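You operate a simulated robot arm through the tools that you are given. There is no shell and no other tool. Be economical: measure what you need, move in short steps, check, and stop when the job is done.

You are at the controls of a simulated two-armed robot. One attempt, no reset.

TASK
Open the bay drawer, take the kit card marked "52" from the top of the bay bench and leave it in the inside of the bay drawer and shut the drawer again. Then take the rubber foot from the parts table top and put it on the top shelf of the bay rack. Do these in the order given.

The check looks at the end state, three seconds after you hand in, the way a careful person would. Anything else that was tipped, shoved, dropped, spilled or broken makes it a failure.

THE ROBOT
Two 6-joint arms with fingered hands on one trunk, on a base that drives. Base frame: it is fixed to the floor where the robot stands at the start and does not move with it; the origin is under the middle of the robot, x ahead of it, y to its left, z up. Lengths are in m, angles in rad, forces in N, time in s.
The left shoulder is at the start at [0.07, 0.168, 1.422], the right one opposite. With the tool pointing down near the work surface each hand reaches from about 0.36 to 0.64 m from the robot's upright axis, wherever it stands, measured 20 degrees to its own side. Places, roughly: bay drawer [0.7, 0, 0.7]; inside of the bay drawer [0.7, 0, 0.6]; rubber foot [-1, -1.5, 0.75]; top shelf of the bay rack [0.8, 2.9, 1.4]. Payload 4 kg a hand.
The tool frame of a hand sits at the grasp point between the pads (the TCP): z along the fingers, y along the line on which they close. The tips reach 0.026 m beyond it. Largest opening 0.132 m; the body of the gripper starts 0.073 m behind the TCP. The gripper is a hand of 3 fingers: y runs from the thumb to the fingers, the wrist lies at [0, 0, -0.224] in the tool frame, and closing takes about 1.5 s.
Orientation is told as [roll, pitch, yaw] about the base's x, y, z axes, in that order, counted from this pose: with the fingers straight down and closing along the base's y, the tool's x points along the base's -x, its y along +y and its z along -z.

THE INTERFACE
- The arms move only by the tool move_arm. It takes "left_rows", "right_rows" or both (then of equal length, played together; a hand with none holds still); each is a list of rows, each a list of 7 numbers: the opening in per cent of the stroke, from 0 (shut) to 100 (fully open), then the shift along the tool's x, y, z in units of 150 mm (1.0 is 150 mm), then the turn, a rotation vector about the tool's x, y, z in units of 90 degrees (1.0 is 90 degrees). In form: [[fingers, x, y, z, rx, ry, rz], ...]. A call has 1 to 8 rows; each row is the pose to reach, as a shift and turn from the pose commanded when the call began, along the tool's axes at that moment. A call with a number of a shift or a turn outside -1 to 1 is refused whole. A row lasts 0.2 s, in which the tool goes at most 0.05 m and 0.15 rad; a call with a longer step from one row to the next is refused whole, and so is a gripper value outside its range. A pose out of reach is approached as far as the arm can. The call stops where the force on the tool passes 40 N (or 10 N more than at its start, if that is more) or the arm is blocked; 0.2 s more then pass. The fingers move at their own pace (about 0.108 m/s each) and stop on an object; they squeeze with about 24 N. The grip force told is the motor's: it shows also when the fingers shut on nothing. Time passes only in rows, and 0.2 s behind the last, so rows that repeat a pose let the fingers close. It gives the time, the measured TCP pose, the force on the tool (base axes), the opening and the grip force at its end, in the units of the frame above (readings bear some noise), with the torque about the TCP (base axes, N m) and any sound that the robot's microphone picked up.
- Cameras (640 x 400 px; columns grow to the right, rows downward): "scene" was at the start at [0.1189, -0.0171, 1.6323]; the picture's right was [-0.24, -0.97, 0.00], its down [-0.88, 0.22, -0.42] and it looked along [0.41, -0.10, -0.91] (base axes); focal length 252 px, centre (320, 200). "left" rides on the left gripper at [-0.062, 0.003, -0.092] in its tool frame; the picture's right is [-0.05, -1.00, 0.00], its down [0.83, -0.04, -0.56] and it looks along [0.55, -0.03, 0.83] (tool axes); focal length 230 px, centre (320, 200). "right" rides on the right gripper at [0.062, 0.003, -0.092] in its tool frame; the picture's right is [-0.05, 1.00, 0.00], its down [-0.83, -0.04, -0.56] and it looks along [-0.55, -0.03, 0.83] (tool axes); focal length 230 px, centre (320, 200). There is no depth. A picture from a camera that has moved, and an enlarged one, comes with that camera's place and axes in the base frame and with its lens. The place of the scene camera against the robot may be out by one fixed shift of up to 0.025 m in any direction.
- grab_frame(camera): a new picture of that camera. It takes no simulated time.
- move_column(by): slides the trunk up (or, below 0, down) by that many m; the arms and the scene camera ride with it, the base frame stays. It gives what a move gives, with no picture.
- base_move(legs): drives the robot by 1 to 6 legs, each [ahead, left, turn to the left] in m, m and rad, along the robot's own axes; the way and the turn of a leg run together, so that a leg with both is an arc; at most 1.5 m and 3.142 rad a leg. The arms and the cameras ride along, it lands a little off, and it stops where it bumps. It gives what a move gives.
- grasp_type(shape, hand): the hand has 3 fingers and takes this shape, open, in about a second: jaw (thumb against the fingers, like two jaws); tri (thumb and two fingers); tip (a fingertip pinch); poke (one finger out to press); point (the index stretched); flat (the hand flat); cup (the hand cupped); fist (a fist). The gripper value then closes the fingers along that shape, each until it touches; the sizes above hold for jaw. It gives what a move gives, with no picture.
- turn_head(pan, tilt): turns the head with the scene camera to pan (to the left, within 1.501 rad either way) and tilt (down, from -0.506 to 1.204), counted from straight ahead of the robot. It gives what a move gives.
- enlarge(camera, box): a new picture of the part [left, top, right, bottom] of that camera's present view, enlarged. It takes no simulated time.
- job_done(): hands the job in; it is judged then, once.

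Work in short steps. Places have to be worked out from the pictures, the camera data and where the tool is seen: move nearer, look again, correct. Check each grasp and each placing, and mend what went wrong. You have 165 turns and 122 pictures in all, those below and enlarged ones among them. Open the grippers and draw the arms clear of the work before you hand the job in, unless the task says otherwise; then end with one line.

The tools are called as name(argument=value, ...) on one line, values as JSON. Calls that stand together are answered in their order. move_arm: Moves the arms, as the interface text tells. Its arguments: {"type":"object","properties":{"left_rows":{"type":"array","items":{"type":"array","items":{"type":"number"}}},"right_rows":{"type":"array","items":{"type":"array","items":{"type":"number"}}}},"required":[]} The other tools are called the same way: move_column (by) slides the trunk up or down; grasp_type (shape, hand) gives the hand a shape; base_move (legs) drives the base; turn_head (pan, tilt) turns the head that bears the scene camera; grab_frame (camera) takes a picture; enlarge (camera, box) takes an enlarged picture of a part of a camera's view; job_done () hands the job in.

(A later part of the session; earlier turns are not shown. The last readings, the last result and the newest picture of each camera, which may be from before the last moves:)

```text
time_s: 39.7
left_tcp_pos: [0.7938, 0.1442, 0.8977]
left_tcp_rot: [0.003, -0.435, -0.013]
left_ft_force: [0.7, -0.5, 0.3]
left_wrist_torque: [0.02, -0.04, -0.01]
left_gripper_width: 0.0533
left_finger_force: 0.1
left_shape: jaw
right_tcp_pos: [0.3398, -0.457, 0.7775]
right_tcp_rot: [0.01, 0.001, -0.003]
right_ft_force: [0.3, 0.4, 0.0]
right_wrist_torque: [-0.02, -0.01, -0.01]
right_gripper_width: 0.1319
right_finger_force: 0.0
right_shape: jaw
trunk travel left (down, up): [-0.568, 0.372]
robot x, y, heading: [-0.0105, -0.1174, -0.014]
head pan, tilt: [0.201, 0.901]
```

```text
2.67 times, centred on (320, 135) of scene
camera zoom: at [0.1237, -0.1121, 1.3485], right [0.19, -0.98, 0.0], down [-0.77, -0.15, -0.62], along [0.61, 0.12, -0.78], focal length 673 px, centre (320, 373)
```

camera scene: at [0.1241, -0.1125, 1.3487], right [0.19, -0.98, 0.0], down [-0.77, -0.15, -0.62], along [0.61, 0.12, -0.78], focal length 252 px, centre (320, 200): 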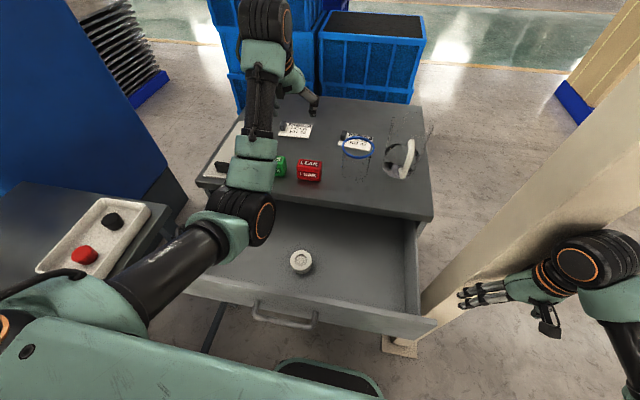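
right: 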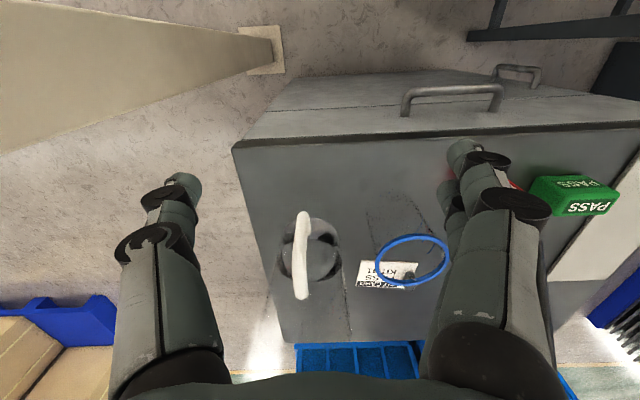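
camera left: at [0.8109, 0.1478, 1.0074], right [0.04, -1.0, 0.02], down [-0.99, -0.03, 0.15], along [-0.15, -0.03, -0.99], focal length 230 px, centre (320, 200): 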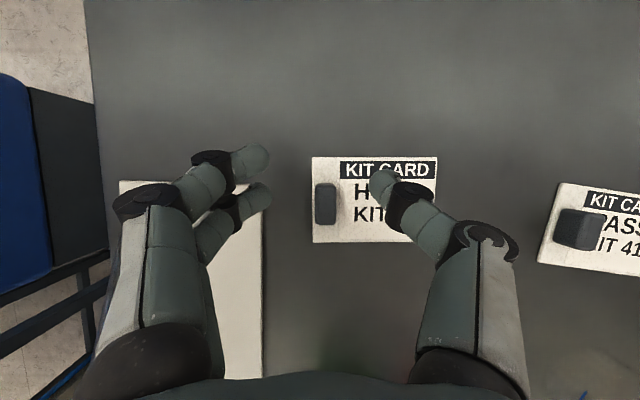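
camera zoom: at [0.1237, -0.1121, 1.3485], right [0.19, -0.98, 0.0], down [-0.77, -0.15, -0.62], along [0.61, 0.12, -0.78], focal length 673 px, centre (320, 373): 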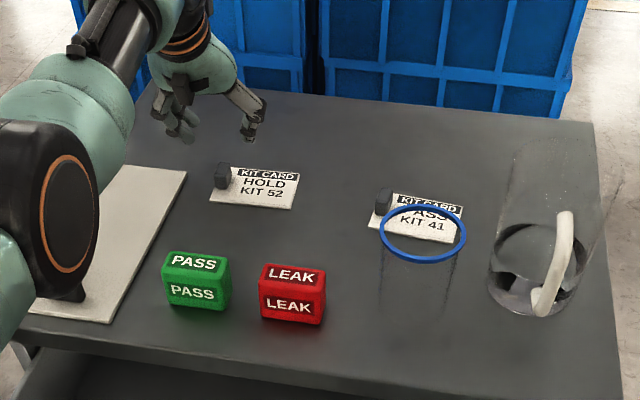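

The tab computes to (0.777, 0.138), so I shift slightly back and descend to z≈0.83 (tips ~6 mm over the bench), then close.

move_arm(left_rows=[[40, 0.1, -0.04, 0.0, 0, 0, 0], [40, 0.2, -0.04, 0.18, 0, 0, 0], [40, 0.29, -0.04, 0.358, 0, 0, 0], [40, 0.29, -0.04, 0.358, 0, 0, 0]])

grab_frame(camera="left")

enlarge(camera="scene", box=[200, 60, 440, 210])

```text
time_s: 40.9
left_tcp_pos: [0.7788, 0.1378, 0.8509]
left_tcp_rot: [0.005, -0.469, -0.013]
left_ft_force: [-0.5, 0.4, 13.6]
left_wrist_torque: [0.23, -0.01, 0.01]
left_gripper_width: 0.0532
left_finger_force: 0.0
left_shape: jaw
right_tcp_pos: [0.3398, -0.4571, 0.7792]
right_tcp_rot: [0.009, 0.001, -0.001]
right_ft_force: [-0.7, 0.3, 0.8]
right_wrist_torque: [0.0, -0.06, -0.03]
right_gripper_width: 0.1322
right_finger_force: 0.0
right_shape: jaw
trunk travel left (down, up): [-0.568, 0.372]
robot x, y, heading: [-0.0036, -0.1241, -0.011]
head pan, tilt: [0.201, 0.901]
stopped in row 4 (left hand): the force on the tool passed its limit at 40 N (the readings are from after the stop); the commanded pose is now the measured one
```

```text
91 pictures are left
camera left: at [0.7934, 0.1407, 0.9606], right [0.04, -1.0, 0.02], down [-0.99, -0.03, 0.12], along [-0.12, -0.02, -0.99], focal length 230 px, centre (320, 200)
```

left: 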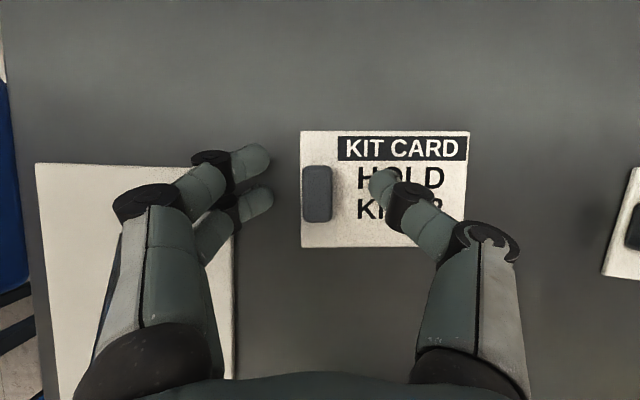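

```text
2.67 times, centred on (320, 135) of scene
camera zoom: at [0.1233, -0.1122, 1.3483], right [0.19, -0.98, 0.0], down [-0.77, -0.15, -0.62], along [0.61, 0.12, -0.78], focal length 673 px, centre (320, 373)
```

zoom: 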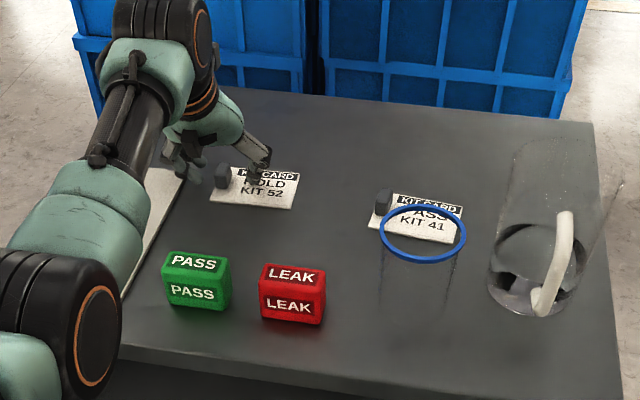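

The tips already touched the surface at TCP z 0.851, so the bench top is a bit higher than thought. The tab is between the fingers; I lift 4 mm and close.

move_arm(left_rows=[[40, -0.01, 0, -0.03, 0, 0, 0], [30, -0.01, 0, -0.03, 0, 0, 0], [0, -0.01, 0, -0.03, 0, 0, 0], [0, -0.01, 0, -0.03, 0, 0, 0], [0, -0.01, 0, -0.03, 0, 0, 0], [0, -0.01, 0, -0.03, 0, 0, 0]])

grab_frame(camera="left")

```text
time_s: 42.3
left_tcp_pos: [0.7767, 0.1372, 0.8499]
left_tcp_rot: [0.0, -0.457, -0.012]
left_ft_force: [-1.2, -1.2, 0.8]
left_wrist_torque: [0.0, -0.03, -0.03]
left_gripper_width: 0.0134
left_finger_force: 23.9
left_shape: jaw
right_tcp_pos: [0.3401, -0.4574, 0.7787]
right_tcp_rot: [0.01, -0.001, -0.002]
right_ft_force: [-0.1, 0.6, -0.4]
right_wrist_torque: [0.03, 0.02, 0.01]
right_gripper_width: 0.132
right_finger_force: 0.1
right_shape: jaw
trunk travel left (down, up): [-0.568, 0.372]
robot x, y, heading: [-0.0084, -0.1231, -0.015]
head pan, tilt: [0.201, 0.901]
```

```text
89 pictures are left
camera left: at [0.7915, 0.1403, 0.9605], right [0.03, -1.0, 0.02], down [-0.99, -0.03, 0.13], along [-0.13, -0.03, -0.99], focal length 230 px, centre (320, 200)
```

left: 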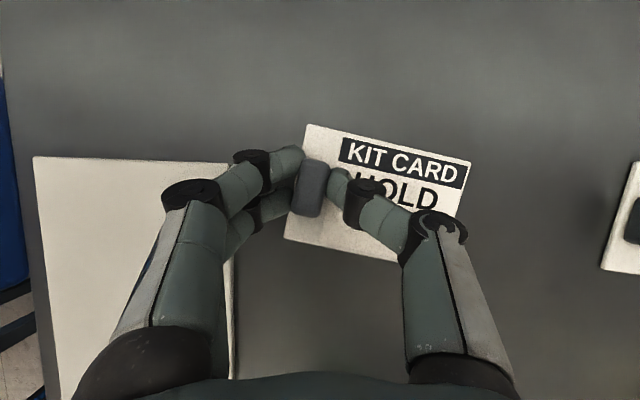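

Tab gripped at 13 mm. Lift straight up 12 cm and check.

move_arm(left_rows=[[0, -0.05, 0, -0.1, 0, 0, 0], [0, -0.12, 0, -0.24, 0, 0, 0], [0, -0.2, 0, -0.4, 0, 0, 0], [0, -0.28, 0, -0.56, 0, 0, 0], [0, -0.353, 0, -0.718, 0, 0, 0]])

grab_frame(camera="left")

grab_frame(camera="scene")

```text
time_s: 43.5
left_tcp_pos: [0.7761, 0.1343, 0.972]
left_tcp_rot: [0.003, -0.461, -0.014]
left_ft_force: [-0.6, -0.8, -0.1]
left_wrist_torque: [0.0, 0.0, 0.04]
left_gripper_width: 0.0132
left_finger_force: 24.4
left_shape: jaw
right_tcp_pos: [0.3405, -0.4561, 0.78]
right_tcp_rot: [0.011, 0.0, -0.002]
right_ft_force: [-0.6, 0.2, -0.6]
right_wrist_torque: [0.01, 0.02, -0.03]
right_gripper_width: 0.1318
right_finger_force: 0.1
right_shape: jaw
trunk travel left (down, up): [-0.568, 0.372]
robot x, y, heading: [-0.0067, -0.1224, -0.01]
head pan, tilt: [0.201, 0.901]
```

```text
88 pictures are left
camera left: at [0.7911, 0.1377, 1.0822], right [0.04, -1.0, 0.02], down [-0.99, -0.03, 0.13], along [-0.13, -0.02, -0.99], focal length 230 px, centre (320, 200)
```

left: 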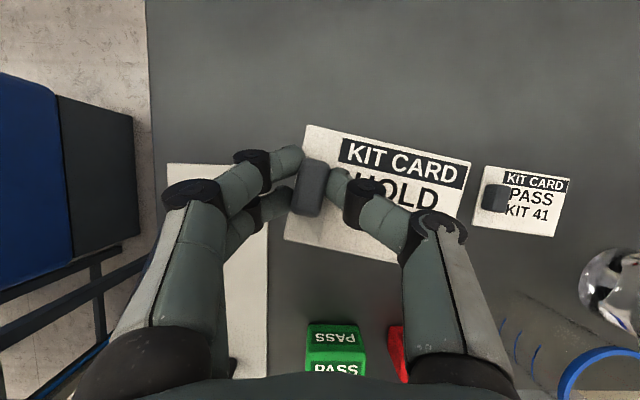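

```text
87 pictures are left
camera scene: at [0.1232, -0.1123, 1.3486], right [0.19, -0.98, 0.0], down [-0.77, -0.15, -0.62], along [0.61, 0.12, -0.78], focal length 252 px, centre (320, 200)
```

scene: 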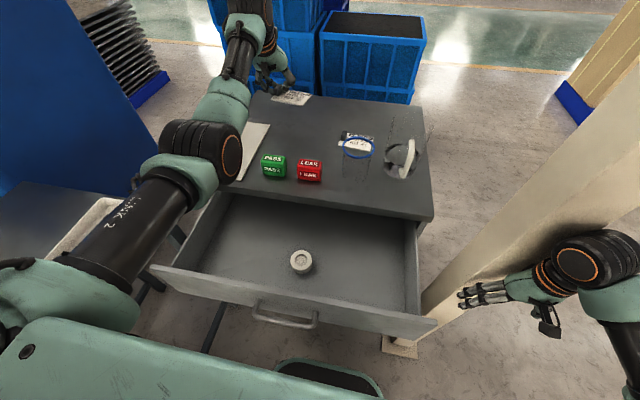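

The card is held. Drive back 0.24 m, then retract the arm to be over the open drawer's left half.

base_move(legs=[[-0.24, 0, 0.012]])

move_arm(left_rows=[[0, 0.18, 0.06, -0.09, 0, 0, 0], [0, 0.36, 0.12, -0.18, 0, 0, 0], [0, 0.54, 0.18, -0.27, 0, 0, 0], [0, 0.72, 0.24, -0.353, 0, 0, 0]])

grab_frame(camera="scene")

grab_frame(camera="left")

```text
time_s: 45.3
left_tcp_pos: [0.5302, 0.1413, 0.969]
left_tcp_rot: [0.001, -0.458, -0.006]
left_ft_force: [-0.4, 0.2, -0.9]
left_wrist_torque: [0.0, 0.0, 0.0]
left_gripper_width: 0.013
left_finger_force: 23.8
left_shape: jaw
right_tcp_pos: [0.0959, -0.4519, 0.7785]
right_tcp_rot: [0.008, 0.001, 0.002]
right_ft_force: [-1.8, 0.0, 0.1]
right_wrist_torque: [-0.01, 0.0, 0.01]
right_gripper_width: 0.1319
right_finger_force: 0.0
right_shape: jaw
trunk travel left (down, up): [-0.568, 0.372]
robot x, y, heading: [-0.2541, -0.1185, -0.005]
head pan, tilt: [0.201, 0.901]
```

```text
time_s: 46.3
left_tcp_pos: [0.4101, 0.1795, 0.9684]
left_tcp_rot: [0.002, -0.456, -0.006]
left_ft_force: [0.6, -0.3, 0.5]
left_wrist_torque: [-0.02, -0.02, -0.01]
left_gripper_width: 0.0129
left_finger_force: 23.8
left_shape: jaw
right_tcp_pos: [0.0969, -0.4517, 0.7778]
right_tcp_rot: [0.007, 0.001, 0.003]
right_ft_force: [0.3, -0.2, 0.0]
right_wrist_torque: [-0.03, -0.05, -0.01]
right_gripper_width: 0.1319
right_finger_force: 0.1
right_shape: jaw
trunk travel left (down, up): [-0.568, 0.372]
robot x, y, heading: [-0.257, -0.1185, -0.005]
head pan, tilt: [0.201, 0.901]
```

```text
86 pictures are left
camera scene: at [-0.1215, -0.1077, 1.3485], right [0.19, -0.98, 0.0], down [-0.77, -0.15, -0.62], along [0.61, 0.12, -0.78], focal length 252 px, centre (320, 200)
```

scene: 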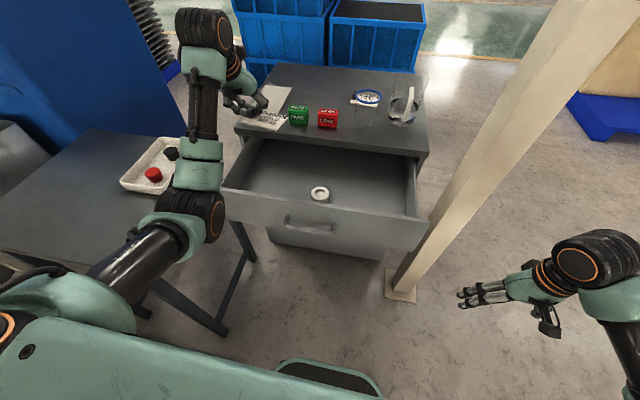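

```text
85 pictures are left
camera left: at [0.4253, 0.183, 1.0789], right [0.04, -1.0, 0.02], down [-0.99, -0.04, 0.13], along [-0.13, -0.03, -0.99], focal length 230 px, centre (320, 200)
```

left: 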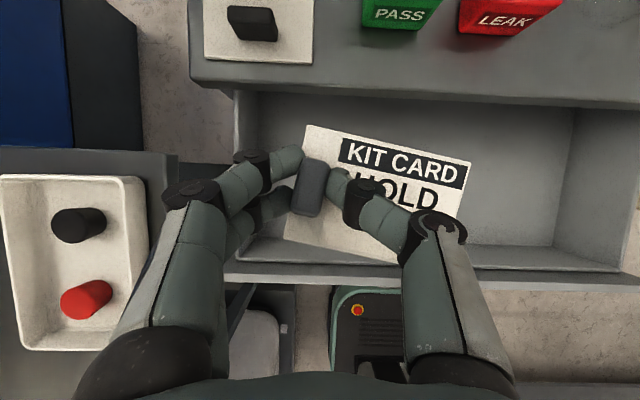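

The card is over the drawer's left half, clear of the tape roll. I lower 16 cm straight down.

move_arm(left_rows=[[0, 0.094, 0.02, 0.19, 0, 0, 0], [0, 0.188, 0.04, 0.38, 0, 0, 0], [0, 0.282, 0.06, 0.575, 0, 0, 0], [0, 0.376, 0.067, 0.766, 0, 0, 0], [0, 0.47, 0.067, 0.957, 0, 0, 0]])

grab_frame(camera="scene")

grab_frame(camera="left")

```text
time_s: 47.5
left_tcp_pos: [0.4105, 0.1902, 0.8076]
left_tcp_rot: [0.0, -0.456, -0.006]
left_ft_force: [0.3, 0.3, 0.0]
left_wrist_torque: [0.02, -0.03, 0.05]
left_gripper_width: 0.0131
left_finger_force: 24.2
left_shape: jaw
right_tcp_pos: [0.0967, -0.4531, 0.7774]
right_tcp_rot: [0.009, 0.001, 0.004]
right_ft_force: [0.8, 0.3, -0.2]
right_wrist_torque: [0.0, -0.02, 0.01]
right_gripper_width: 0.1318
right_finger_force: 0.1
right_shape: jaw
trunk travel left (down, up): [-0.568, 0.372]
robot x, y, heading: [-0.2552, -0.1195, -0.002]
head pan, tilt: [0.201, 0.901]
```

```text
84 pictures are left
camera scene: at [-0.1205, -0.1085, 1.3484], right [0.19, -0.98, 0.0], down [-0.77, -0.15, -0.62], along [0.61, 0.12, -0.78], focal length 252 px, centre (320, 200)
```

scene: 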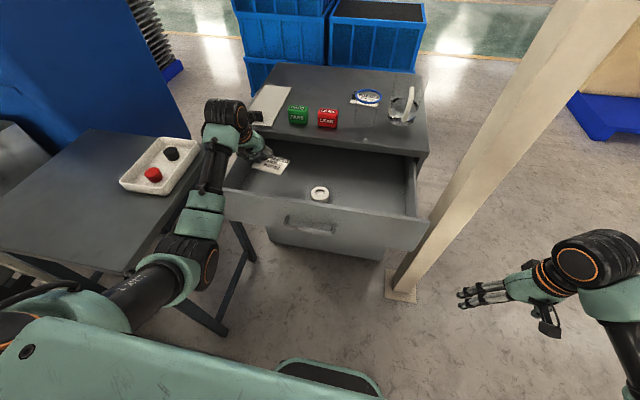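

```text
83 pictures are left
camera left: at [0.4248, 0.1935, 0.918], right [0.04, -1.0, 0.02], down [-0.99, -0.04, 0.13], along [-0.13, -0.03, -0.99], focal length 230 px, centre (320, 200)
```

left: 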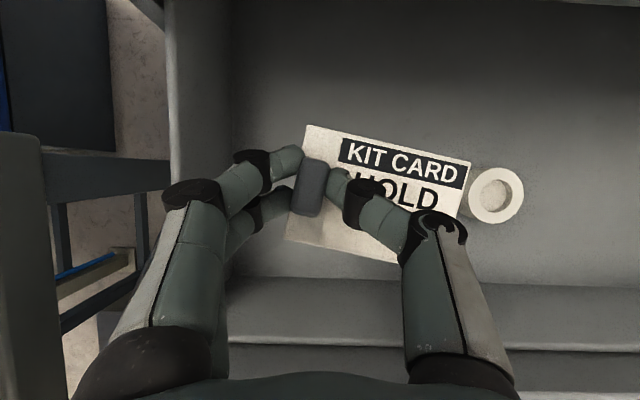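

Clear all round. Lower another 13 cm, watching force.

move_arm(left_rows=[[0, 0.08, 0, 0.16, 0, 0, 0], [0, 0.16, 0, 0.32, 0, 0, 0], [0, 0.24, 0, 0.48, 0, 0, 0], [0, 0.32, 0, 0.64, 0, 0, 0], [0, 0.38, 0, 0.777, 0, 0, 0]])

grab_frame(camera="scene")

grab_frame(camera="left")

```text
time_s: 48.7
left_tcp_pos: [0.4111, 0.1904, 0.6797]
left_tcp_rot: [0.003, -0.461, -0.008]
left_ft_force: [0.1, 0.3, 5.2]
left_wrist_torque: [0.05, -0.09, -0.02]
left_gripper_width: 0.0131
left_finger_force: 24.2
left_shape: jaw
right_tcp_pos: [0.096, -0.4522, 0.7788]
right_tcp_rot: [0.009, 0.001, 0.002]
right_ft_force: [0.4, 0.0, 0.5]
right_wrist_torque: [0.03, -0.03, -0.03]
right_gripper_width: 0.1322
right_finger_force: 0.1
right_shape: jaw
trunk travel left (down, up): [-0.568, 0.372]
robot x, y, heading: [-0.2511, -0.1238, -0.011]
head pan, tilt: [0.201, 0.901]
```

```text
82 pictures are left
camera scene: at [-0.1219, -0.1091, 1.3486], right [0.19, -0.98, 0.0], down [-0.77, -0.15, -0.62], along [0.61, 0.12, -0.78], focal length 252 px, centre (320, 200)
```

scene: 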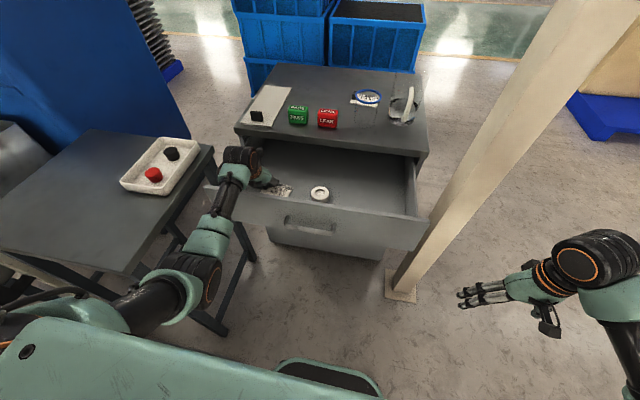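

```text
81 pictures are left
camera left: at [0.4246, 0.1936, 0.7903], right [0.04, -1.0, 0.02], down [-0.99, -0.04, 0.13], along [-0.13, -0.03, -0.99], focal length 230 px, centre (320, 200)
```

left: 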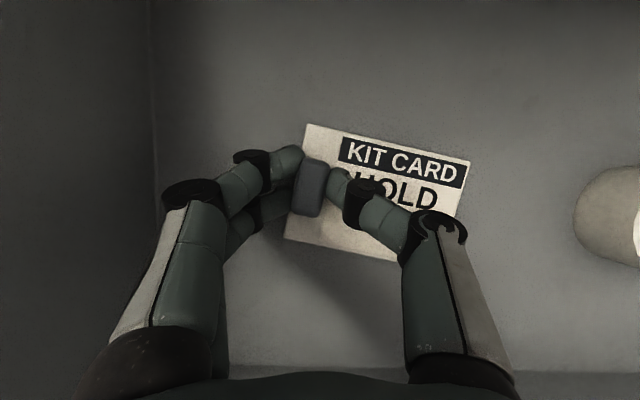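

A 5 N upward force: maybe the card touches the floor. I zoom in to see.

enlarge(camera="scene", box=[190, 120, 350, 240])

move_arm(left_rows=[[0, 0.015, 0, 0.03, 0, 0, 0], [0, 0.03, 0, 0.06, 0, 0, 0]])

```text
3.33 times, centred on (270, 180) of scene
camera zoom: at [-0.1219, -0.1091, 1.3486], right [0.19, -0.98, 0.0], down [-0.77, -0.15, -0.62], along [0.61, 0.12, -0.78], focal length 841 px, centre (487, 267)
```

zoom: 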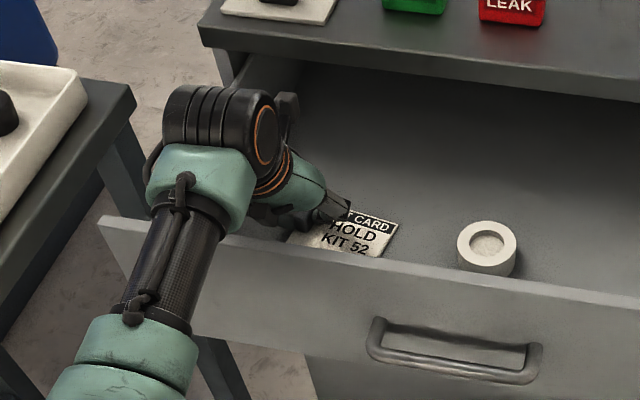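

```text
time_s: 49.3
left_tcp_pos: [0.4114, 0.1908, 0.6794]
left_tcp_rot: [0.008, -0.477, -0.009]
left_ft_force: [0.4, 0.7, 34.6]
left_wrist_torque: [0.13, -0.21, 0.02]
left_gripper_width: 0.0143
left_finger_force: 24.1
left_shape: jaw
right_tcp_pos: [0.0947, -0.4535, 0.7804]
right_tcp_rot: [0.01, -0.003, 0.005]
right_ft_force: [0.0, -0.3, -0.7]
right_wrist_torque: [0.01, 0.02, 0.03]
right_gripper_width: 0.1318
right_finger_force: 0.1
right_shape: jaw
trunk travel left (down, up): [-0.568, 0.372]
robot x, y, heading: [-0.2554, -0.1196, -0.007]
head pan, tilt: [0.201, 0.901]
```

Firm contact near the TCP: the card is on the drawer floor. Release by opening to 35%, then lift.

move_arm(left_rows=[[15, -0.015, 0, -0.03, 0, 0, 0], [35, -0.015, 0, -0.03, 0, 0, 0], [35, -0.015, 0, -0.03, 0, 0, 0], [35, -0.015, 0, -0.03, 0, 0, 0], [35, -0.1, 0, -0.2, 0, 0, 0], [35, -0.2, 0, -0.4, 0, 0, 0], [35, -0.33, 0, -0.65, 0, 0, 0], [35, -0.46, 0, -0.9, 0, 0, 0]])

grab_frame(camera="left")

```text
time_s: 51.1
left_tcp_pos: [0.4096, 0.1908, 0.8207]
left_tcp_rot: [0.003, -0.455, -0.006]
left_ft_force: [-0.1, 0.9, 0.0]
left_wrist_torque: [0.01, 0.05, -0.02]
left_gripper_width: 0.0458
left_finger_force: 0.1
left_shape: jaw
right_tcp_pos: [0.0964, -0.4529, 0.7786]
right_tcp_rot: [0.009, 0.002, 0.002]
right_ft_force: [-0.1, -0.3, -0.2]
right_wrist_torque: [0.02, -0.03, 0.0]
right_gripper_width: 0.132
right_finger_force: 0.1
right_shape: jaw
trunk travel left (down, up): [-0.568, 0.372]
robot x, y, heading: [-0.2544, -0.119, -0.003]
head pan, tilt: [0.201, 0.901]
```

```text
79 pictures are left
camera left: at [0.4252, 0.1944, 0.9306], right [0.04, -1.0, 0.02], down [-0.99, -0.04, 0.13], along [-0.13, -0.03, -0.99], focal length 230 px, centre (320, 200)
```

left: 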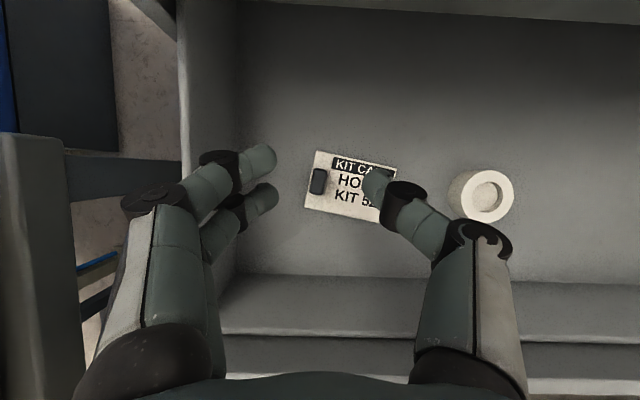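

The card lies flat in the drawer, tape roll untouched. I raise the hand, back the base off, and prepare to push the drawer shut with closed fingers pointing forward.

move_arm(left_rows=[[35, -0.1, 0, -0.2, 0, 0, 0], [35, -0.2, 0, -0.4, 0, 0, 0], [35, -0.3, 0, -0.6, 0, 0, 0], [20, -0.4, 0, -0.8, 0, 0, 0]])

base_move(legs=[[-0.27, -0.07, 0]])

move_arm(left_rows=[[0, 0, 0, 0, 0, -0.089, 0], [0, 0, 0, 0, 0, -0.178, 0], [0, 0, 0, 0, 0, -0.267, 0], [0, 0, 0, 0, 0, -0.356, 0], [0, 0, 0, 0, 0, -0.445, 0], [0, 0, 0, 0, 0, -0.534, 0], [0, 0, 0, 0, 0, -0.623, 0], [0, 0, 0, 0, 0, -0.71, 0]])

```text
time_s: 52.1
left_tcp_pos: [0.4102, 0.1864, 0.9536]
left_tcp_rot: [0.002, -0.458, -0.007]
left_ft_force: [0.2, -0.4, -0.1]
left_wrist_torque: [-0.01, 0.01, 0.01]
left_gripper_width: 0.0268
left_finger_force: 0.0
left_shape: jaw
right_tcp_pos: [0.0968, -0.4524, 0.7771]
right_tcp_rot: [0.009, 0.003, 0.003]
right_ft_force: [-0.6, 0.6, -0.2]
right_wrist_torque: [0.01, -0.03, 0.01]
right_gripper_width: 0.132
right_finger_force: 0.0
right_shape: jaw
trunk travel left (down, up): [-0.568, 0.372]
robot x, y, heading: [-0.2517, -0.1217, -0.007]
head pan, tilt: [0.201, 0.901]
```

```text
time_s: 54.0
left_tcp_pos: [0.1419, 0.1211, 0.9538]
left_tcp_rot: [0.001, -0.458, -0.002]
left_ft_force: [-0.1, -1.1, -0.2]
left_wrist_torque: [-0.01, 0.01, 0.0]
left_gripper_width: 0.0269
left_finger_force: 0.0
left_shape: jaw
right_tcp_pos: [-0.1713, -0.5193, 0.7776]
right_tcp_rot: [0.008, 0.002, 0.004]
right_ft_force: [0.2, 0.2, -0.7]
right_wrist_torque: [0.01, 0.0, 0.03]
right_gripper_width: 0.1321
right_finger_force: 0.1
right_shape: jaw
trunk travel left (down, up): [-0.568, 0.372]
robot x, y, heading: [-0.5252, -0.1892, -0.002]
head pan, tilt: [0.201, 0.901]
```

```text
time_s: 55.8
left_tcp_pos: [0.1417, 0.1198, 0.9522]
left_tcp_rot: [2.428, -1.568, -2.432]
left_ft_force: [0.2, -0.2, 0.3]
left_wrist_torque: [0.0, -0.01, 0.01]
left_gripper_width: 0.0002
left_finger_force: 24.6
left_shape: jaw
right_tcp_pos: [-0.1715, -0.5195, 0.7785]
right_tcp_rot: [0.008, 0.0, 0.006]
right_ft_force: [0.4, 0.3, 0.5]
right_wrist_torque: [-0.02, 0.03, 0.02]
right_gripper_width: 0.1317
right_finger_force: 0.1
right_shape: jaw
trunk travel left (down, up): [-0.568, 0.372]
robot x, y, heading: [-0.5256, -0.1862, -0.002]
head pan, tilt: [0.201, 0.901]
```

Now lower the closed hand to z≈0.745 in front of the drawer, moving to its centre.

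move_arm(left_rows=[[0, 0.18, -0.16, 0, 0, 0, 0], [0, 0.36, -0.32, 0, 0, 0, 0], [0, 0.54, -0.48, 0, 0, 0, 0], [0, 0.72, -0.64, 0, 0, 0, 0], [0, 0.95, -0.8, 0, 0, 0, 0]])

move_arm(left_rows=[[0, 0.2, 0, 0, 0, 0, 0], [0, 0.42, 0, 0, 0, 0, 0]])

grab_frame(camera="scene")

grab_frame(camera="left")

```text
time_s: 57.0
left_tcp_pos: [0.1402, 0.0021, 0.8075]
left_tcp_rot: [2.265, -1.567, -2.271]
left_ft_force: [-1.1, 0.4, 0.1]
left_wrist_torque: [0.01, 0.01, 0.01]
left_gripper_width: 0.0
left_finger_force: 23.8
left_shape: jaw
right_tcp_pos: [-0.1689, -0.5187, 0.7776]
right_tcp_rot: [0.012, 0.001, 0.004]
right_ft_force: [-0.1, 0.0, 0.0]
right_wrist_torque: [0.01, 0.01, 0.0]
right_gripper_width: 0.1319
right_finger_force: 0.1
right_shape: jaw
trunk travel left (down, up): [-0.568, 0.372]
robot x, y, heading: [-0.5224, -0.1862, 0.0]
head pan, tilt: [0.201, 0.901]
```

```text
time_s: 57.6
left_tcp_pos: [0.139, 0.0043, 0.7695]
left_tcp_rot: [-1.448, -1.441, 1.443]
left_ft_force: [-0.5, 0.1, 0.4]
left_wrist_torque: [0.01, 0.0, 0.0]
left_gripper_width: 0.0001
left_finger_force: 24.3
left_shape: jaw
left hand out of reach, approached as far as the arm can: row 1, 2
right_tcp_pos: [-0.1711, -0.519, 0.7786]
right_tcp_rot: [0.01, 0.001, 0.007]
right_ft_force: [0.6, -0.1, 0.5]
right_wrist_torque: [-0.04, 0.05, 0.01]
right_gripper_width: 0.1319
right_finger_force: 0.0
right_shape: jaw
trunk travel left (down, up): [-0.568, 0.372]
robot x, y, heading: [-0.5249, -0.1903, -0.003]
head pan, tilt: [0.201, 0.901]
```

```text
78 pictures are left
camera scene: at [-0.3893, -0.1756, 1.3484], right [0.2, -0.98, 0.0], down [-0.77, -0.15, -0.62], along [0.61, 0.12, -0.78], focal length 252 px, centre (320, 200)
```

scene: 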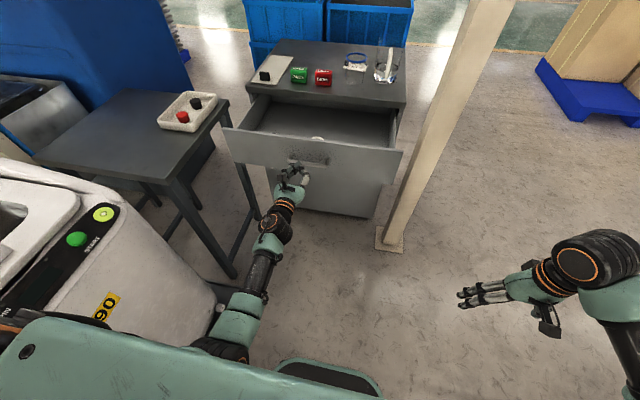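

```text
77 pictures are left
camera left: at [0.0483, 0.0162, 0.832], right [0.0, -0.98, 0.18], down [-0.57, -0.15, -0.81], along [0.82, -0.1, -0.56], focal length 230 px, centre (320, 200)
```

left: 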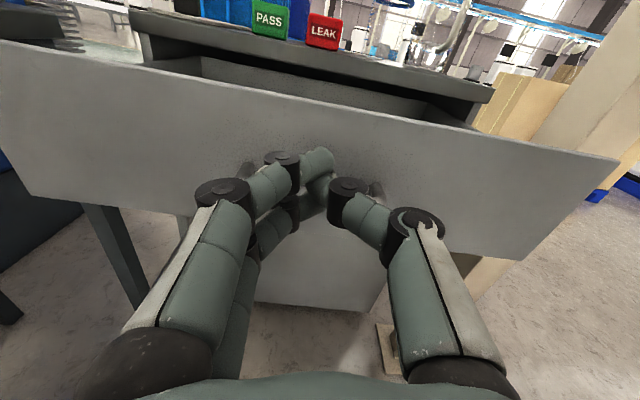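

Hand reads z 0.77 with a slight tilt; good enough for pushing. I lower the trunk 3.5 cm so the tips meet the panel above the handle, and drive ahead to contact.

move_column(by=-0.035)

base_move(legs=[[0.12, 0, 0]])

grab_frame(camera="left")

```text
time_s: 58.4
left_tcp_pos: [0.1384, 0.0047, 0.7356]
left_tcp_rot: [0.145, -1.557, -0.153]
left_ft_force: [0.7, 0.1, -0.4]
left_wrist_torque: [-0.01, -0.04, -0.03]
left_gripper_width: 0.0
left_finger_force: 23.4
left_shape: jaw
right_tcp_pos: [-0.1709, -0.5191, 0.743]
right_tcp_rot: [0.01, 0.002, 0.006]
right_ft_force: [-1.1, -0.5, -0.3]
right_wrist_torque: [0.01, 0.0, -0.01]
right_gripper_width: 0.1321
right_finger_force: 0.0
right_shape: jaw
trunk travel left (down, up): [-0.533, 0.407]
robot x, y, heading: [-0.5255, -0.1863, -0.004]
head pan, tilt: [0.201, 0.901]
```

```text
time_s: 59.7
left_tcp_pos: [0.2598, 0.0024, 0.735]
left_tcp_rot: [0.145, -1.556, -0.154]
left_ft_force: [0.1, -0.2, 3.5]
left_wrist_torque: [0.07, 0.01, 0.03]
left_gripper_width: 0.0
left_finger_force: 24.2
left_shape: jaw
right_tcp_pos: [-0.051, -0.5203, 0.743]
right_tcp_rot: [0.009, 0.002, 0.004]
right_ft_force: [0.1, -0.1, -0.3]
right_wrist_torque: [0.02, 0.04, 0.01]
right_gripper_width: 0.132
right_finger_force: 0.0
right_shape: jaw
trunk travel left (down, up): [-0.533, 0.407]
robot x, y, heading: [-0.4, -0.1886, -0.008]
head pan, tilt: [0.201, 0.901]
```

```text
76 pictures are left
camera left: at [0.1694, 0.0068, 0.7985], right [-0.01, -1.0, 0.05], down [-0.57, -0.04, -0.82], along [0.82, -0.03, -0.57], focal length 230 px, centre (320, 200)
```

left: 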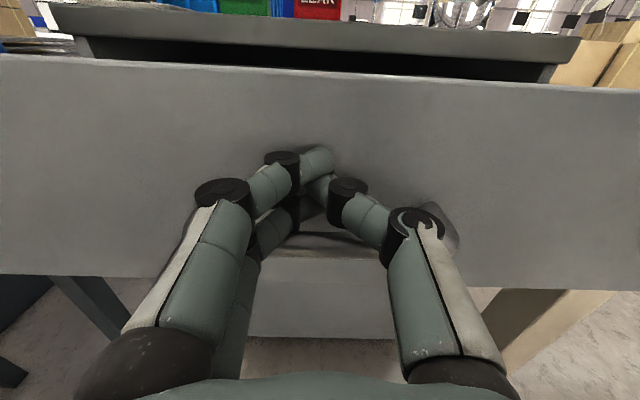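

The drawer is moving in easily. Push 0.2 m more.

base_move(legs=[[0.2, 0, 0]])

grab_frame(camera="left")

grab_frame(camera="scene")

```text
time_s: 61.3
left_tcp_pos: [0.4615, -0.0015, 0.7352]
left_tcp_rot: [0.123, -1.558, -0.136]
left_ft_force: [0.4, 1.4, 4.3]
left_wrist_torque: [0.1, 0.02, 0.01]
left_gripper_width: 0.0003
left_finger_force: 23.5
left_shape: jaw
right_tcp_pos: [0.1483, -0.5234, 0.7426]
right_tcp_rot: [0.009, 0.002, -0.001]
right_ft_force: [0.3, 0.3, -0.1]
right_wrist_torque: [0.0, 0.01, 0.02]
right_gripper_width: 0.1318
right_finger_force: 0.2
right_shape: jaw
trunk travel left (down, up): [-0.533, 0.407]
robot x, y, heading: [-0.2017, -0.1886, -0.012]
head pan, tilt: [0.201, 0.901]
```

```text
75 pictures are left
camera left: at [0.3707, 0.0019, 0.7984], right [-0.01, -1.0, 0.05], down [-0.57, -0.03, -0.82], along [0.82, -0.04, -0.57], focal length 230 px, centre (320, 200)
```

left: 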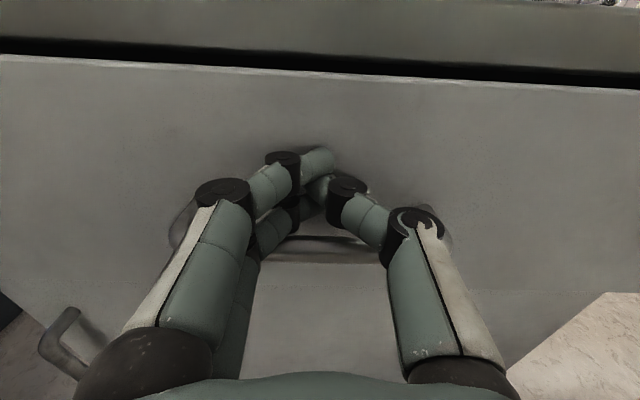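

```text
74 pictures are left
camera scene: at [-0.0679, -0.179, 1.3133], right [0.19, -0.98, 0.0], down [-0.77, -0.15, -0.62], along [0.61, 0.12, -0.78], focal length 252 px, centre (320, 200)
```

scene: 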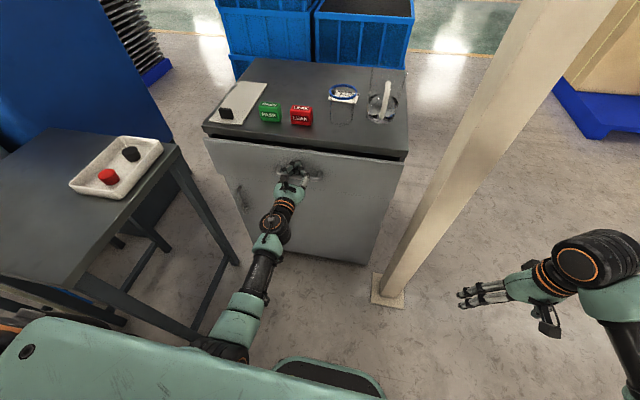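

A couple of centimetres are left. I finish with the arm in small force-limited steps.

move_arm(left_rows=[[0, 0, 0, 0.06, 0, 0, 0], [0, 0, 0, 0.12, 0, 0, 0], [0, 0, 0, 0.17, 0, 0, 0], [0, 0, 0, 0.21, 0, 0, 0], [0, 0, 0, 0.25, 0, 0, 0], [0, 0, 0, 0.28, 0, 0, 0]])

grab_frame(camera="left")

```text
time_s: 62.4
left_tcp_pos: [0.4888, -0.0024, 0.7357]
left_tcp_rot: [0.077, -1.547, -0.091]
left_ft_force: [-21.1, -0.2, 6.0]
left_wrist_torque: [0.04, -0.3, -0.02]
left_gripper_width: 0.0
left_finger_force: 24.4
left_shape: jaw
left hand out of reach, approached as far as the arm can: row 4, 5
right_tcp_pos: [0.1456, -0.5226, 0.7433]
right_tcp_rot: [0.011, -0.001, -0.001]
right_ft_force: [0.3, -0.6, 0.0]
right_wrist_torque: [-0.03, 0.04, 0.0]
right_gripper_width: 0.1319
right_finger_force: 0.1
right_shape: jaw
trunk travel left (down, up): [-0.533, 0.407]
robot x, y, heading: [-0.2052, -0.1846, -0.007]
head pan, tilt: [0.201, 0.901]
stopped in row 5 (left hand): the force on the tool passed its limit at 46 N (the readings are from after the stop); the commanded pose is now the measured one
```

```text
73 pictures are left
camera left: at [0.3976, 0.0022, 0.8007], right [-0.01, -1.0, 0.05], down [-0.58, -0.03, -0.82], along [0.82, -0.04, -0.58], focal length 230 px, centre (320, 200)
```

left: 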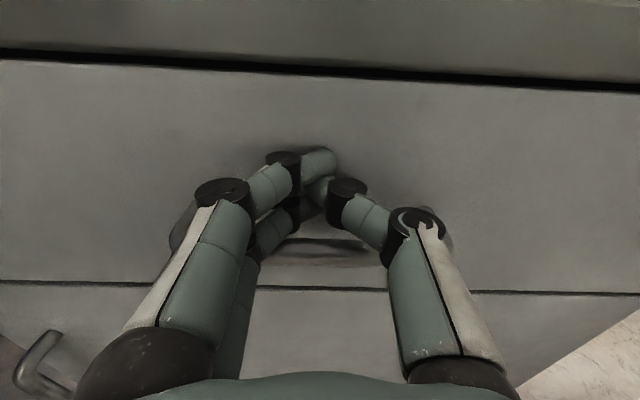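

The drawer hit its stop at the same place as originally. I withdraw the hand and look at the parts table on the right.

move_arm(left_rows=[[0, 0, 0, -0.2, 0, 0, 0], [0, 0, 0, -0.4, 0, 0, 0], [0, 0, 0, -0.5, 0, 0, 0]])

base_move(legs=[[-0.15, 0, 0]])

enlarge(camera="scene", box=[180, 30, 460, 230])

turn_head(pan=-1.5, tilt=0.6)

grab_frame(camera="scene")

```text
time_s: 63.2
left_tcp_pos: [0.4183, -0.0008, 0.7364]
left_tcp_rot: [0.377, -1.537, -0.39]
left_ft_force: [0.9, 1.2, 1.4]
left_wrist_torque: [-0.01, -0.02, 0.03]
left_gripper_width: 0.0
left_finger_force: 23.9
left_shape: jaw
left hand out of reach, approached as far as the arm can: row 1
right_tcp_pos: [0.1478, -0.5233, 0.7428]
right_tcp_rot: [0.008, 0.002, 0.0]
right_ft_force: [-0.4, -0.3, 0.2]
right_wrist_torque: [-0.01, 0.01, 0.0]
right_gripper_width: 0.1318
right_finger_force: 0.0
right_shape: jaw
trunk travel left (down, up): [-0.533, 0.407]
robot x, y, heading: [-0.2038, -0.1914, -0.005]
head pan, tilt: [0.201, 0.901]
```

```text
time_s: 64.6
left_tcp_pos: [0.2618, 0.002, 0.7361]
left_tcp_rot: [0.047, -1.545, -0.061]
left_ft_force: [0.4, -0.4, 0.1]
left_wrist_torque: [0.0, 0.02, 0.02]
left_gripper_width: 0.0
left_finger_force: 24.1
left_shape: jaw
right_tcp_pos: [-0.0061, -0.5215, 0.7425]
right_tcp_rot: [0.01, 0.001, 0.002]
right_ft_force: [-0.2, 0.1, -0.2]
right_wrist_torque: [-0.03, 0.02, 0.0]
right_gripper_width: 0.1318
right_finger_force: 0.0
right_shape: jaw
trunk travel left (down, up): [-0.533, 0.407]
robot x, y, heading: [-0.3584, -0.1873, -0.007]
head pan, tilt: [0.201, 0.901]
```

```text
2.00 times, centred on (320, 130) of scene
camera zoom: at [-0.2239, -0.1772, 1.3135], right [0.19, -0.98, 0.0], down [-0.77, -0.15, -0.62], along [0.61, 0.12, -0.78], focal length 504 px, centre (320, 340)
```

zoom: 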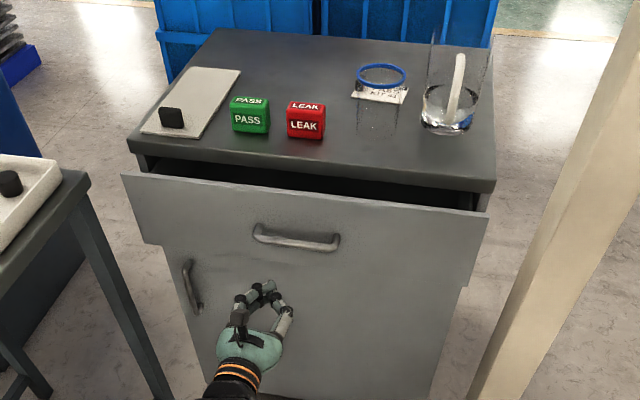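

```text
time_s: 66.3
left_tcp_pos: [0.2639, 0.0006, 0.7362]
left_tcp_rot: [0.045, -1.543, -0.055]
left_ft_force: [0.7, -0.1, -0.3]
left_wrist_torque: [0.02, 0.0, 0.02]
left_gripper_width: 0.0
left_finger_force: 24.0
left_shape: jaw
right_tcp_pos: [-0.0064, -0.5218, 0.7428]
right_tcp_rot: [0.008, 0.003, -0.001]
right_ft_force: [0.4, 0.1, 0.1]
right_wrist_torque: [0.03, -0.01, 0.0]
right_gripper_width: 0.1321
right_finger_force: 0.1
right_shape: jaw
trunk travel left (down, up): [-0.533, 0.407]
robot x, y, heading: [-0.3555, -0.1854, -0.006]
head pan, tilt: [-1.499, 0.6]
```

```text
71 pictures are left
camera scene: at [-0.2914, -0.2798, 1.3381], right [-1.0, -0.06, 0.0], down [-0.04, 0.56, -0.82], along [0.05, -0.82, -0.57], focal length 252 px, centre (320, 200)
```

scene: 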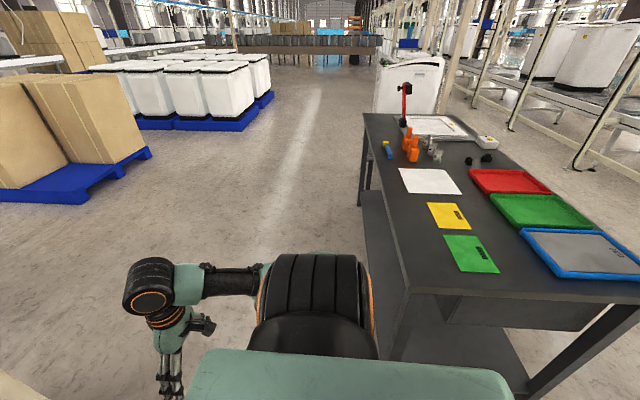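

The zoom shows the drawer came back out a few cm — a finger must have caught the handle while withdrawing. I raise the hand 2.2 cm so it pushes well above the bar and push again with the base.

move_column(by=0.022)

turn_head(pan=0.2, tilt=0.9)

base_move(legs=[[0.19, 0, 0]])

grab_frame(camera="left")

```text
time_s: 67.0
left_tcp_pos: [0.2644, 0.0009, 0.7571]
left_tcp_rot: [0.048, -1.542, -0.061]
left_ft_force: [-0.9, 0.0, 0.5]
left_wrist_torque: [0.06, -0.02, -0.01]
left_gripper_width: 0.0
left_finger_force: 24.4
left_shape: jaw
right_tcp_pos: [-0.0075, -0.521, 0.7643]
right_tcp_rot: [0.008, 0.001, 0.0]
right_ft_force: [-0.3, 0.5, -0.4]
right_wrist_torque: [-0.02, -0.01, 0.01]
right_gripper_width: 0.1323
right_finger_force: 0.0
right_shape: jaw
trunk travel left (down, up): [-0.555, 0.385]
robot x, y, heading: [-0.3538, -0.1892, -0.006]
head pan, tilt: [-1.499, 0.6]
```

```text
time_s: 68.7
left_tcp_pos: [0.2646, 0.0012, 0.7577]
left_tcp_rot: [0.046, -1.54, -0.057]
left_ft_force: [-0.4, 1.1, 0.4]
left_wrist_torque: [-0.02, -0.01, 0.02]
left_gripper_width: 0.0
left_finger_force: 23.8
left_shape: jaw
right_tcp_pos: [-0.0064, -0.5225, 0.7651]
right_tcp_rot: [0.009, 0.003, 0.0]
right_ft_force: [0.0, 0.6, -0.3]
right_wrist_torque: [-0.01, -0.03, 0.01]
right_gripper_width: 0.132
right_finger_force: 0.1
right_shape: jaw
trunk travel left (down, up): [-0.555, 0.385]
robot x, y, heading: [-0.3548, -0.1898, -0.011]
head pan, tilt: [0.201, 0.901]
```

```text
time_s: 70.3
left_tcp_pos: [0.4585, -0.0024, 0.7571]
left_tcp_rot: [0.045, -1.541, -0.059]
left_ft_force: [1.2, 0.6, 0.5]
left_wrist_torque: [-0.01, -0.05, 0.02]
left_gripper_width: 0.0
left_finger_force: 24.2
left_shape: jaw
right_tcp_pos: [0.1878, -0.5237, 0.7643]
right_tcp_rot: [0.008, 0.002, -0.002]
right_ft_force: [0.2, -0.1, -0.3]
right_wrist_torque: [-0.01, 0.02, -0.01]
right_gripper_width: 0.132
right_finger_force: 0.0
right_shape: jaw
trunk travel left (down, up): [-0.555, 0.385]
robot x, y, heading: [-0.163, -0.1892, -0.008]
head pan, tilt: [0.201, 0.901]
```

```text
70 pictures are left
camera left: at [0.3692, 0.0023, 0.8223], right [-0.01, -1.0, 0.05], down [-0.58, -0.03, -0.81], along [0.81, -0.04, -0.58], focal length 230 px, centre (320, 200)
```

left: 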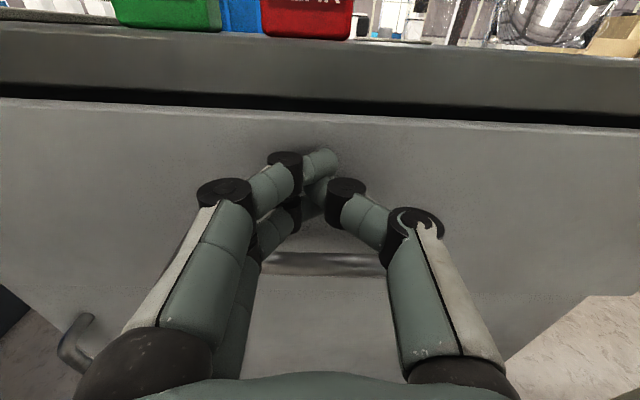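

Close to the end now; I push the rest with small force-limited arm steps, then look before retracting.

move_arm(left_rows=[[0, 0, 0, 0.06, 0, 0, 0], [0, 0, 0, 0.12, 0, 0, 0], [0, 0, 0, 0.17, 0, 0, 0], [0, 0, 0, 0.21, 0, 0, 0], [0, 0, 0, 0.25, 0, 0, 0], [0, 0, 0, 0.29, 0, 0, 0]])

grab_frame(camera="left")

```text
time_s: 71.5
left_tcp_pos: [0.4892, -0.0036, 0.7572]
left_tcp_rot: [0.027, -1.541, -0.04]
left_ft_force: [-24.3, -0.5, 7.1]
left_wrist_torque: [-0.03, -0.32, -0.04]
left_gripper_width: 0.0001
left_finger_force: 24.1
left_shape: jaw
right_tcp_pos: [0.1842, -0.524, 0.7672]
right_tcp_rot: [0.009, -0.002, 0.0]
right_ft_force: [-0.4, 0.8, -0.4]
right_wrist_torque: [-0.01, 0.0, -0.02]
right_gripper_width: 0.1321
right_finger_force: 0.1
right_shape: jaw
trunk travel left (down, up): [-0.555, 0.385]
robot x, y, heading: [-0.1648, -0.1872, -0.005]
head pan, tilt: [0.201, 0.901]
stopped in row 6 (left hand): the force on the tool passed its limit at 47 N (the readings are from after the stop); the commanded pose is now the measured one
```

```text
69 pictures are left
camera left: at [0.3985, 0.0017, 0.821], right [-0.01, -1.0, 0.05], down [-0.58, -0.03, -0.81], along [0.81, -0.04, -0.58], focal length 230 px, centre (320, 200)
```

left: 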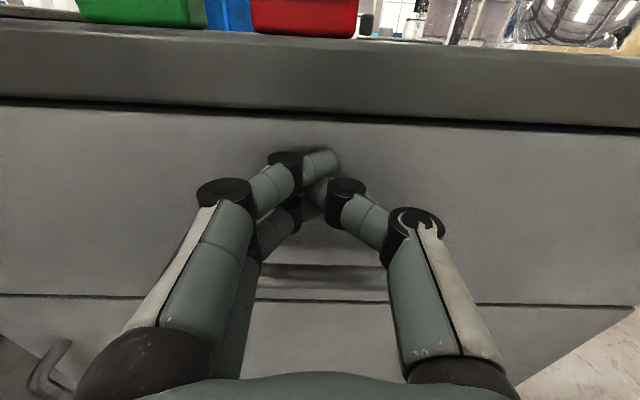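

Closed against the stop, with the bar visible below the fingers. I retract slowly, first slightly up, then check.

move_arm(left_rows=[[0, -0.02, 0, -0.03, 0, 0, 0], [0, -0.06, 0, -0.1, 0, 0, 0], [0, -0.06, 0, -0.25, 0, 0, 0], [0, -0.06, 0, -0.45, 0, 0, 0]])

grab_frame(camera="left")

enlarge(camera="scene", box=[180, 30, 460, 230])

```text
time_s: 72.5
left_tcp_pos: [0.4243, 0.0001, 0.7663]
left_tcp_rot: [0.022, -1.537, -0.033]
left_ft_force: [0.4, -0.2, -0.5]
left_wrist_torque: [-0.03, 0.0, -0.01]
left_gripper_width: 0.0
left_finger_force: 24.2
left_shape: jaw
right_tcp_pos: [0.1866, -0.5249, 0.7644]
right_tcp_rot: [0.009, 0.001, 0.0]
right_ft_force: [1.0, -0.1, -0.5]
right_wrist_torque: [0.01, -0.01, -0.02]
right_gripper_width: 0.1318
right_finger_force: 0.0
right_shape: jaw
trunk travel left (down, up): [-0.555, 0.385]
robot x, y, heading: [-0.1615, -0.1939, -0.01]
head pan, tilt: [0.201, 0.901]
```

```text
68 pictures are left
camera left: at [0.3339, 0.0045, 0.8308], right [-0.01, -1.0, 0.05], down [-0.58, -0.03, -0.81], along [0.81, -0.04, -0.58], focal length 230 px, centre (320, 200)
```

left: 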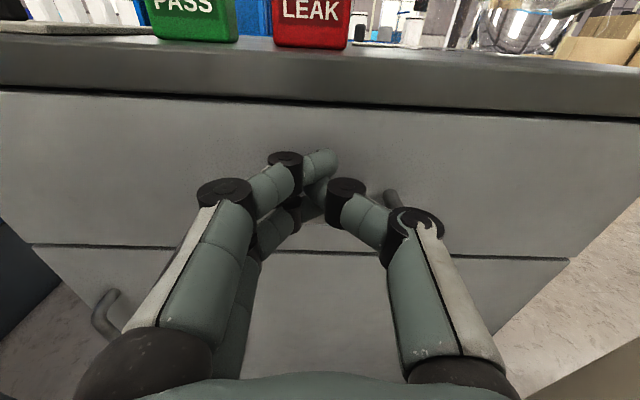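

```text
2.00 times, centred on (320, 130) of scene
camera zoom: at [-0.0304, -0.1794, 1.3355], right [0.19, -0.98, 0.0], down [-0.77, -0.15, -0.62], along [0.61, 0.12, -0.78], focal length 504 px, centre (320, 340)
```

zoom: 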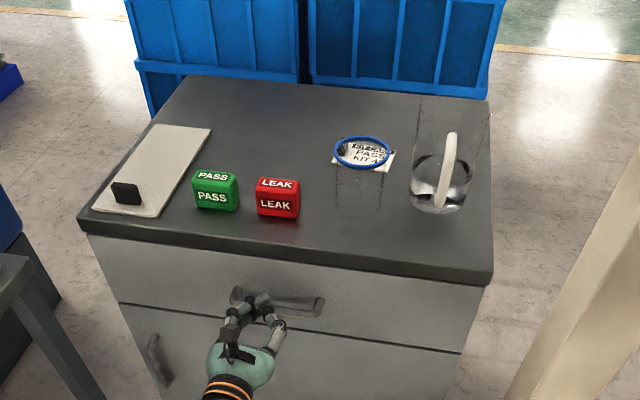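

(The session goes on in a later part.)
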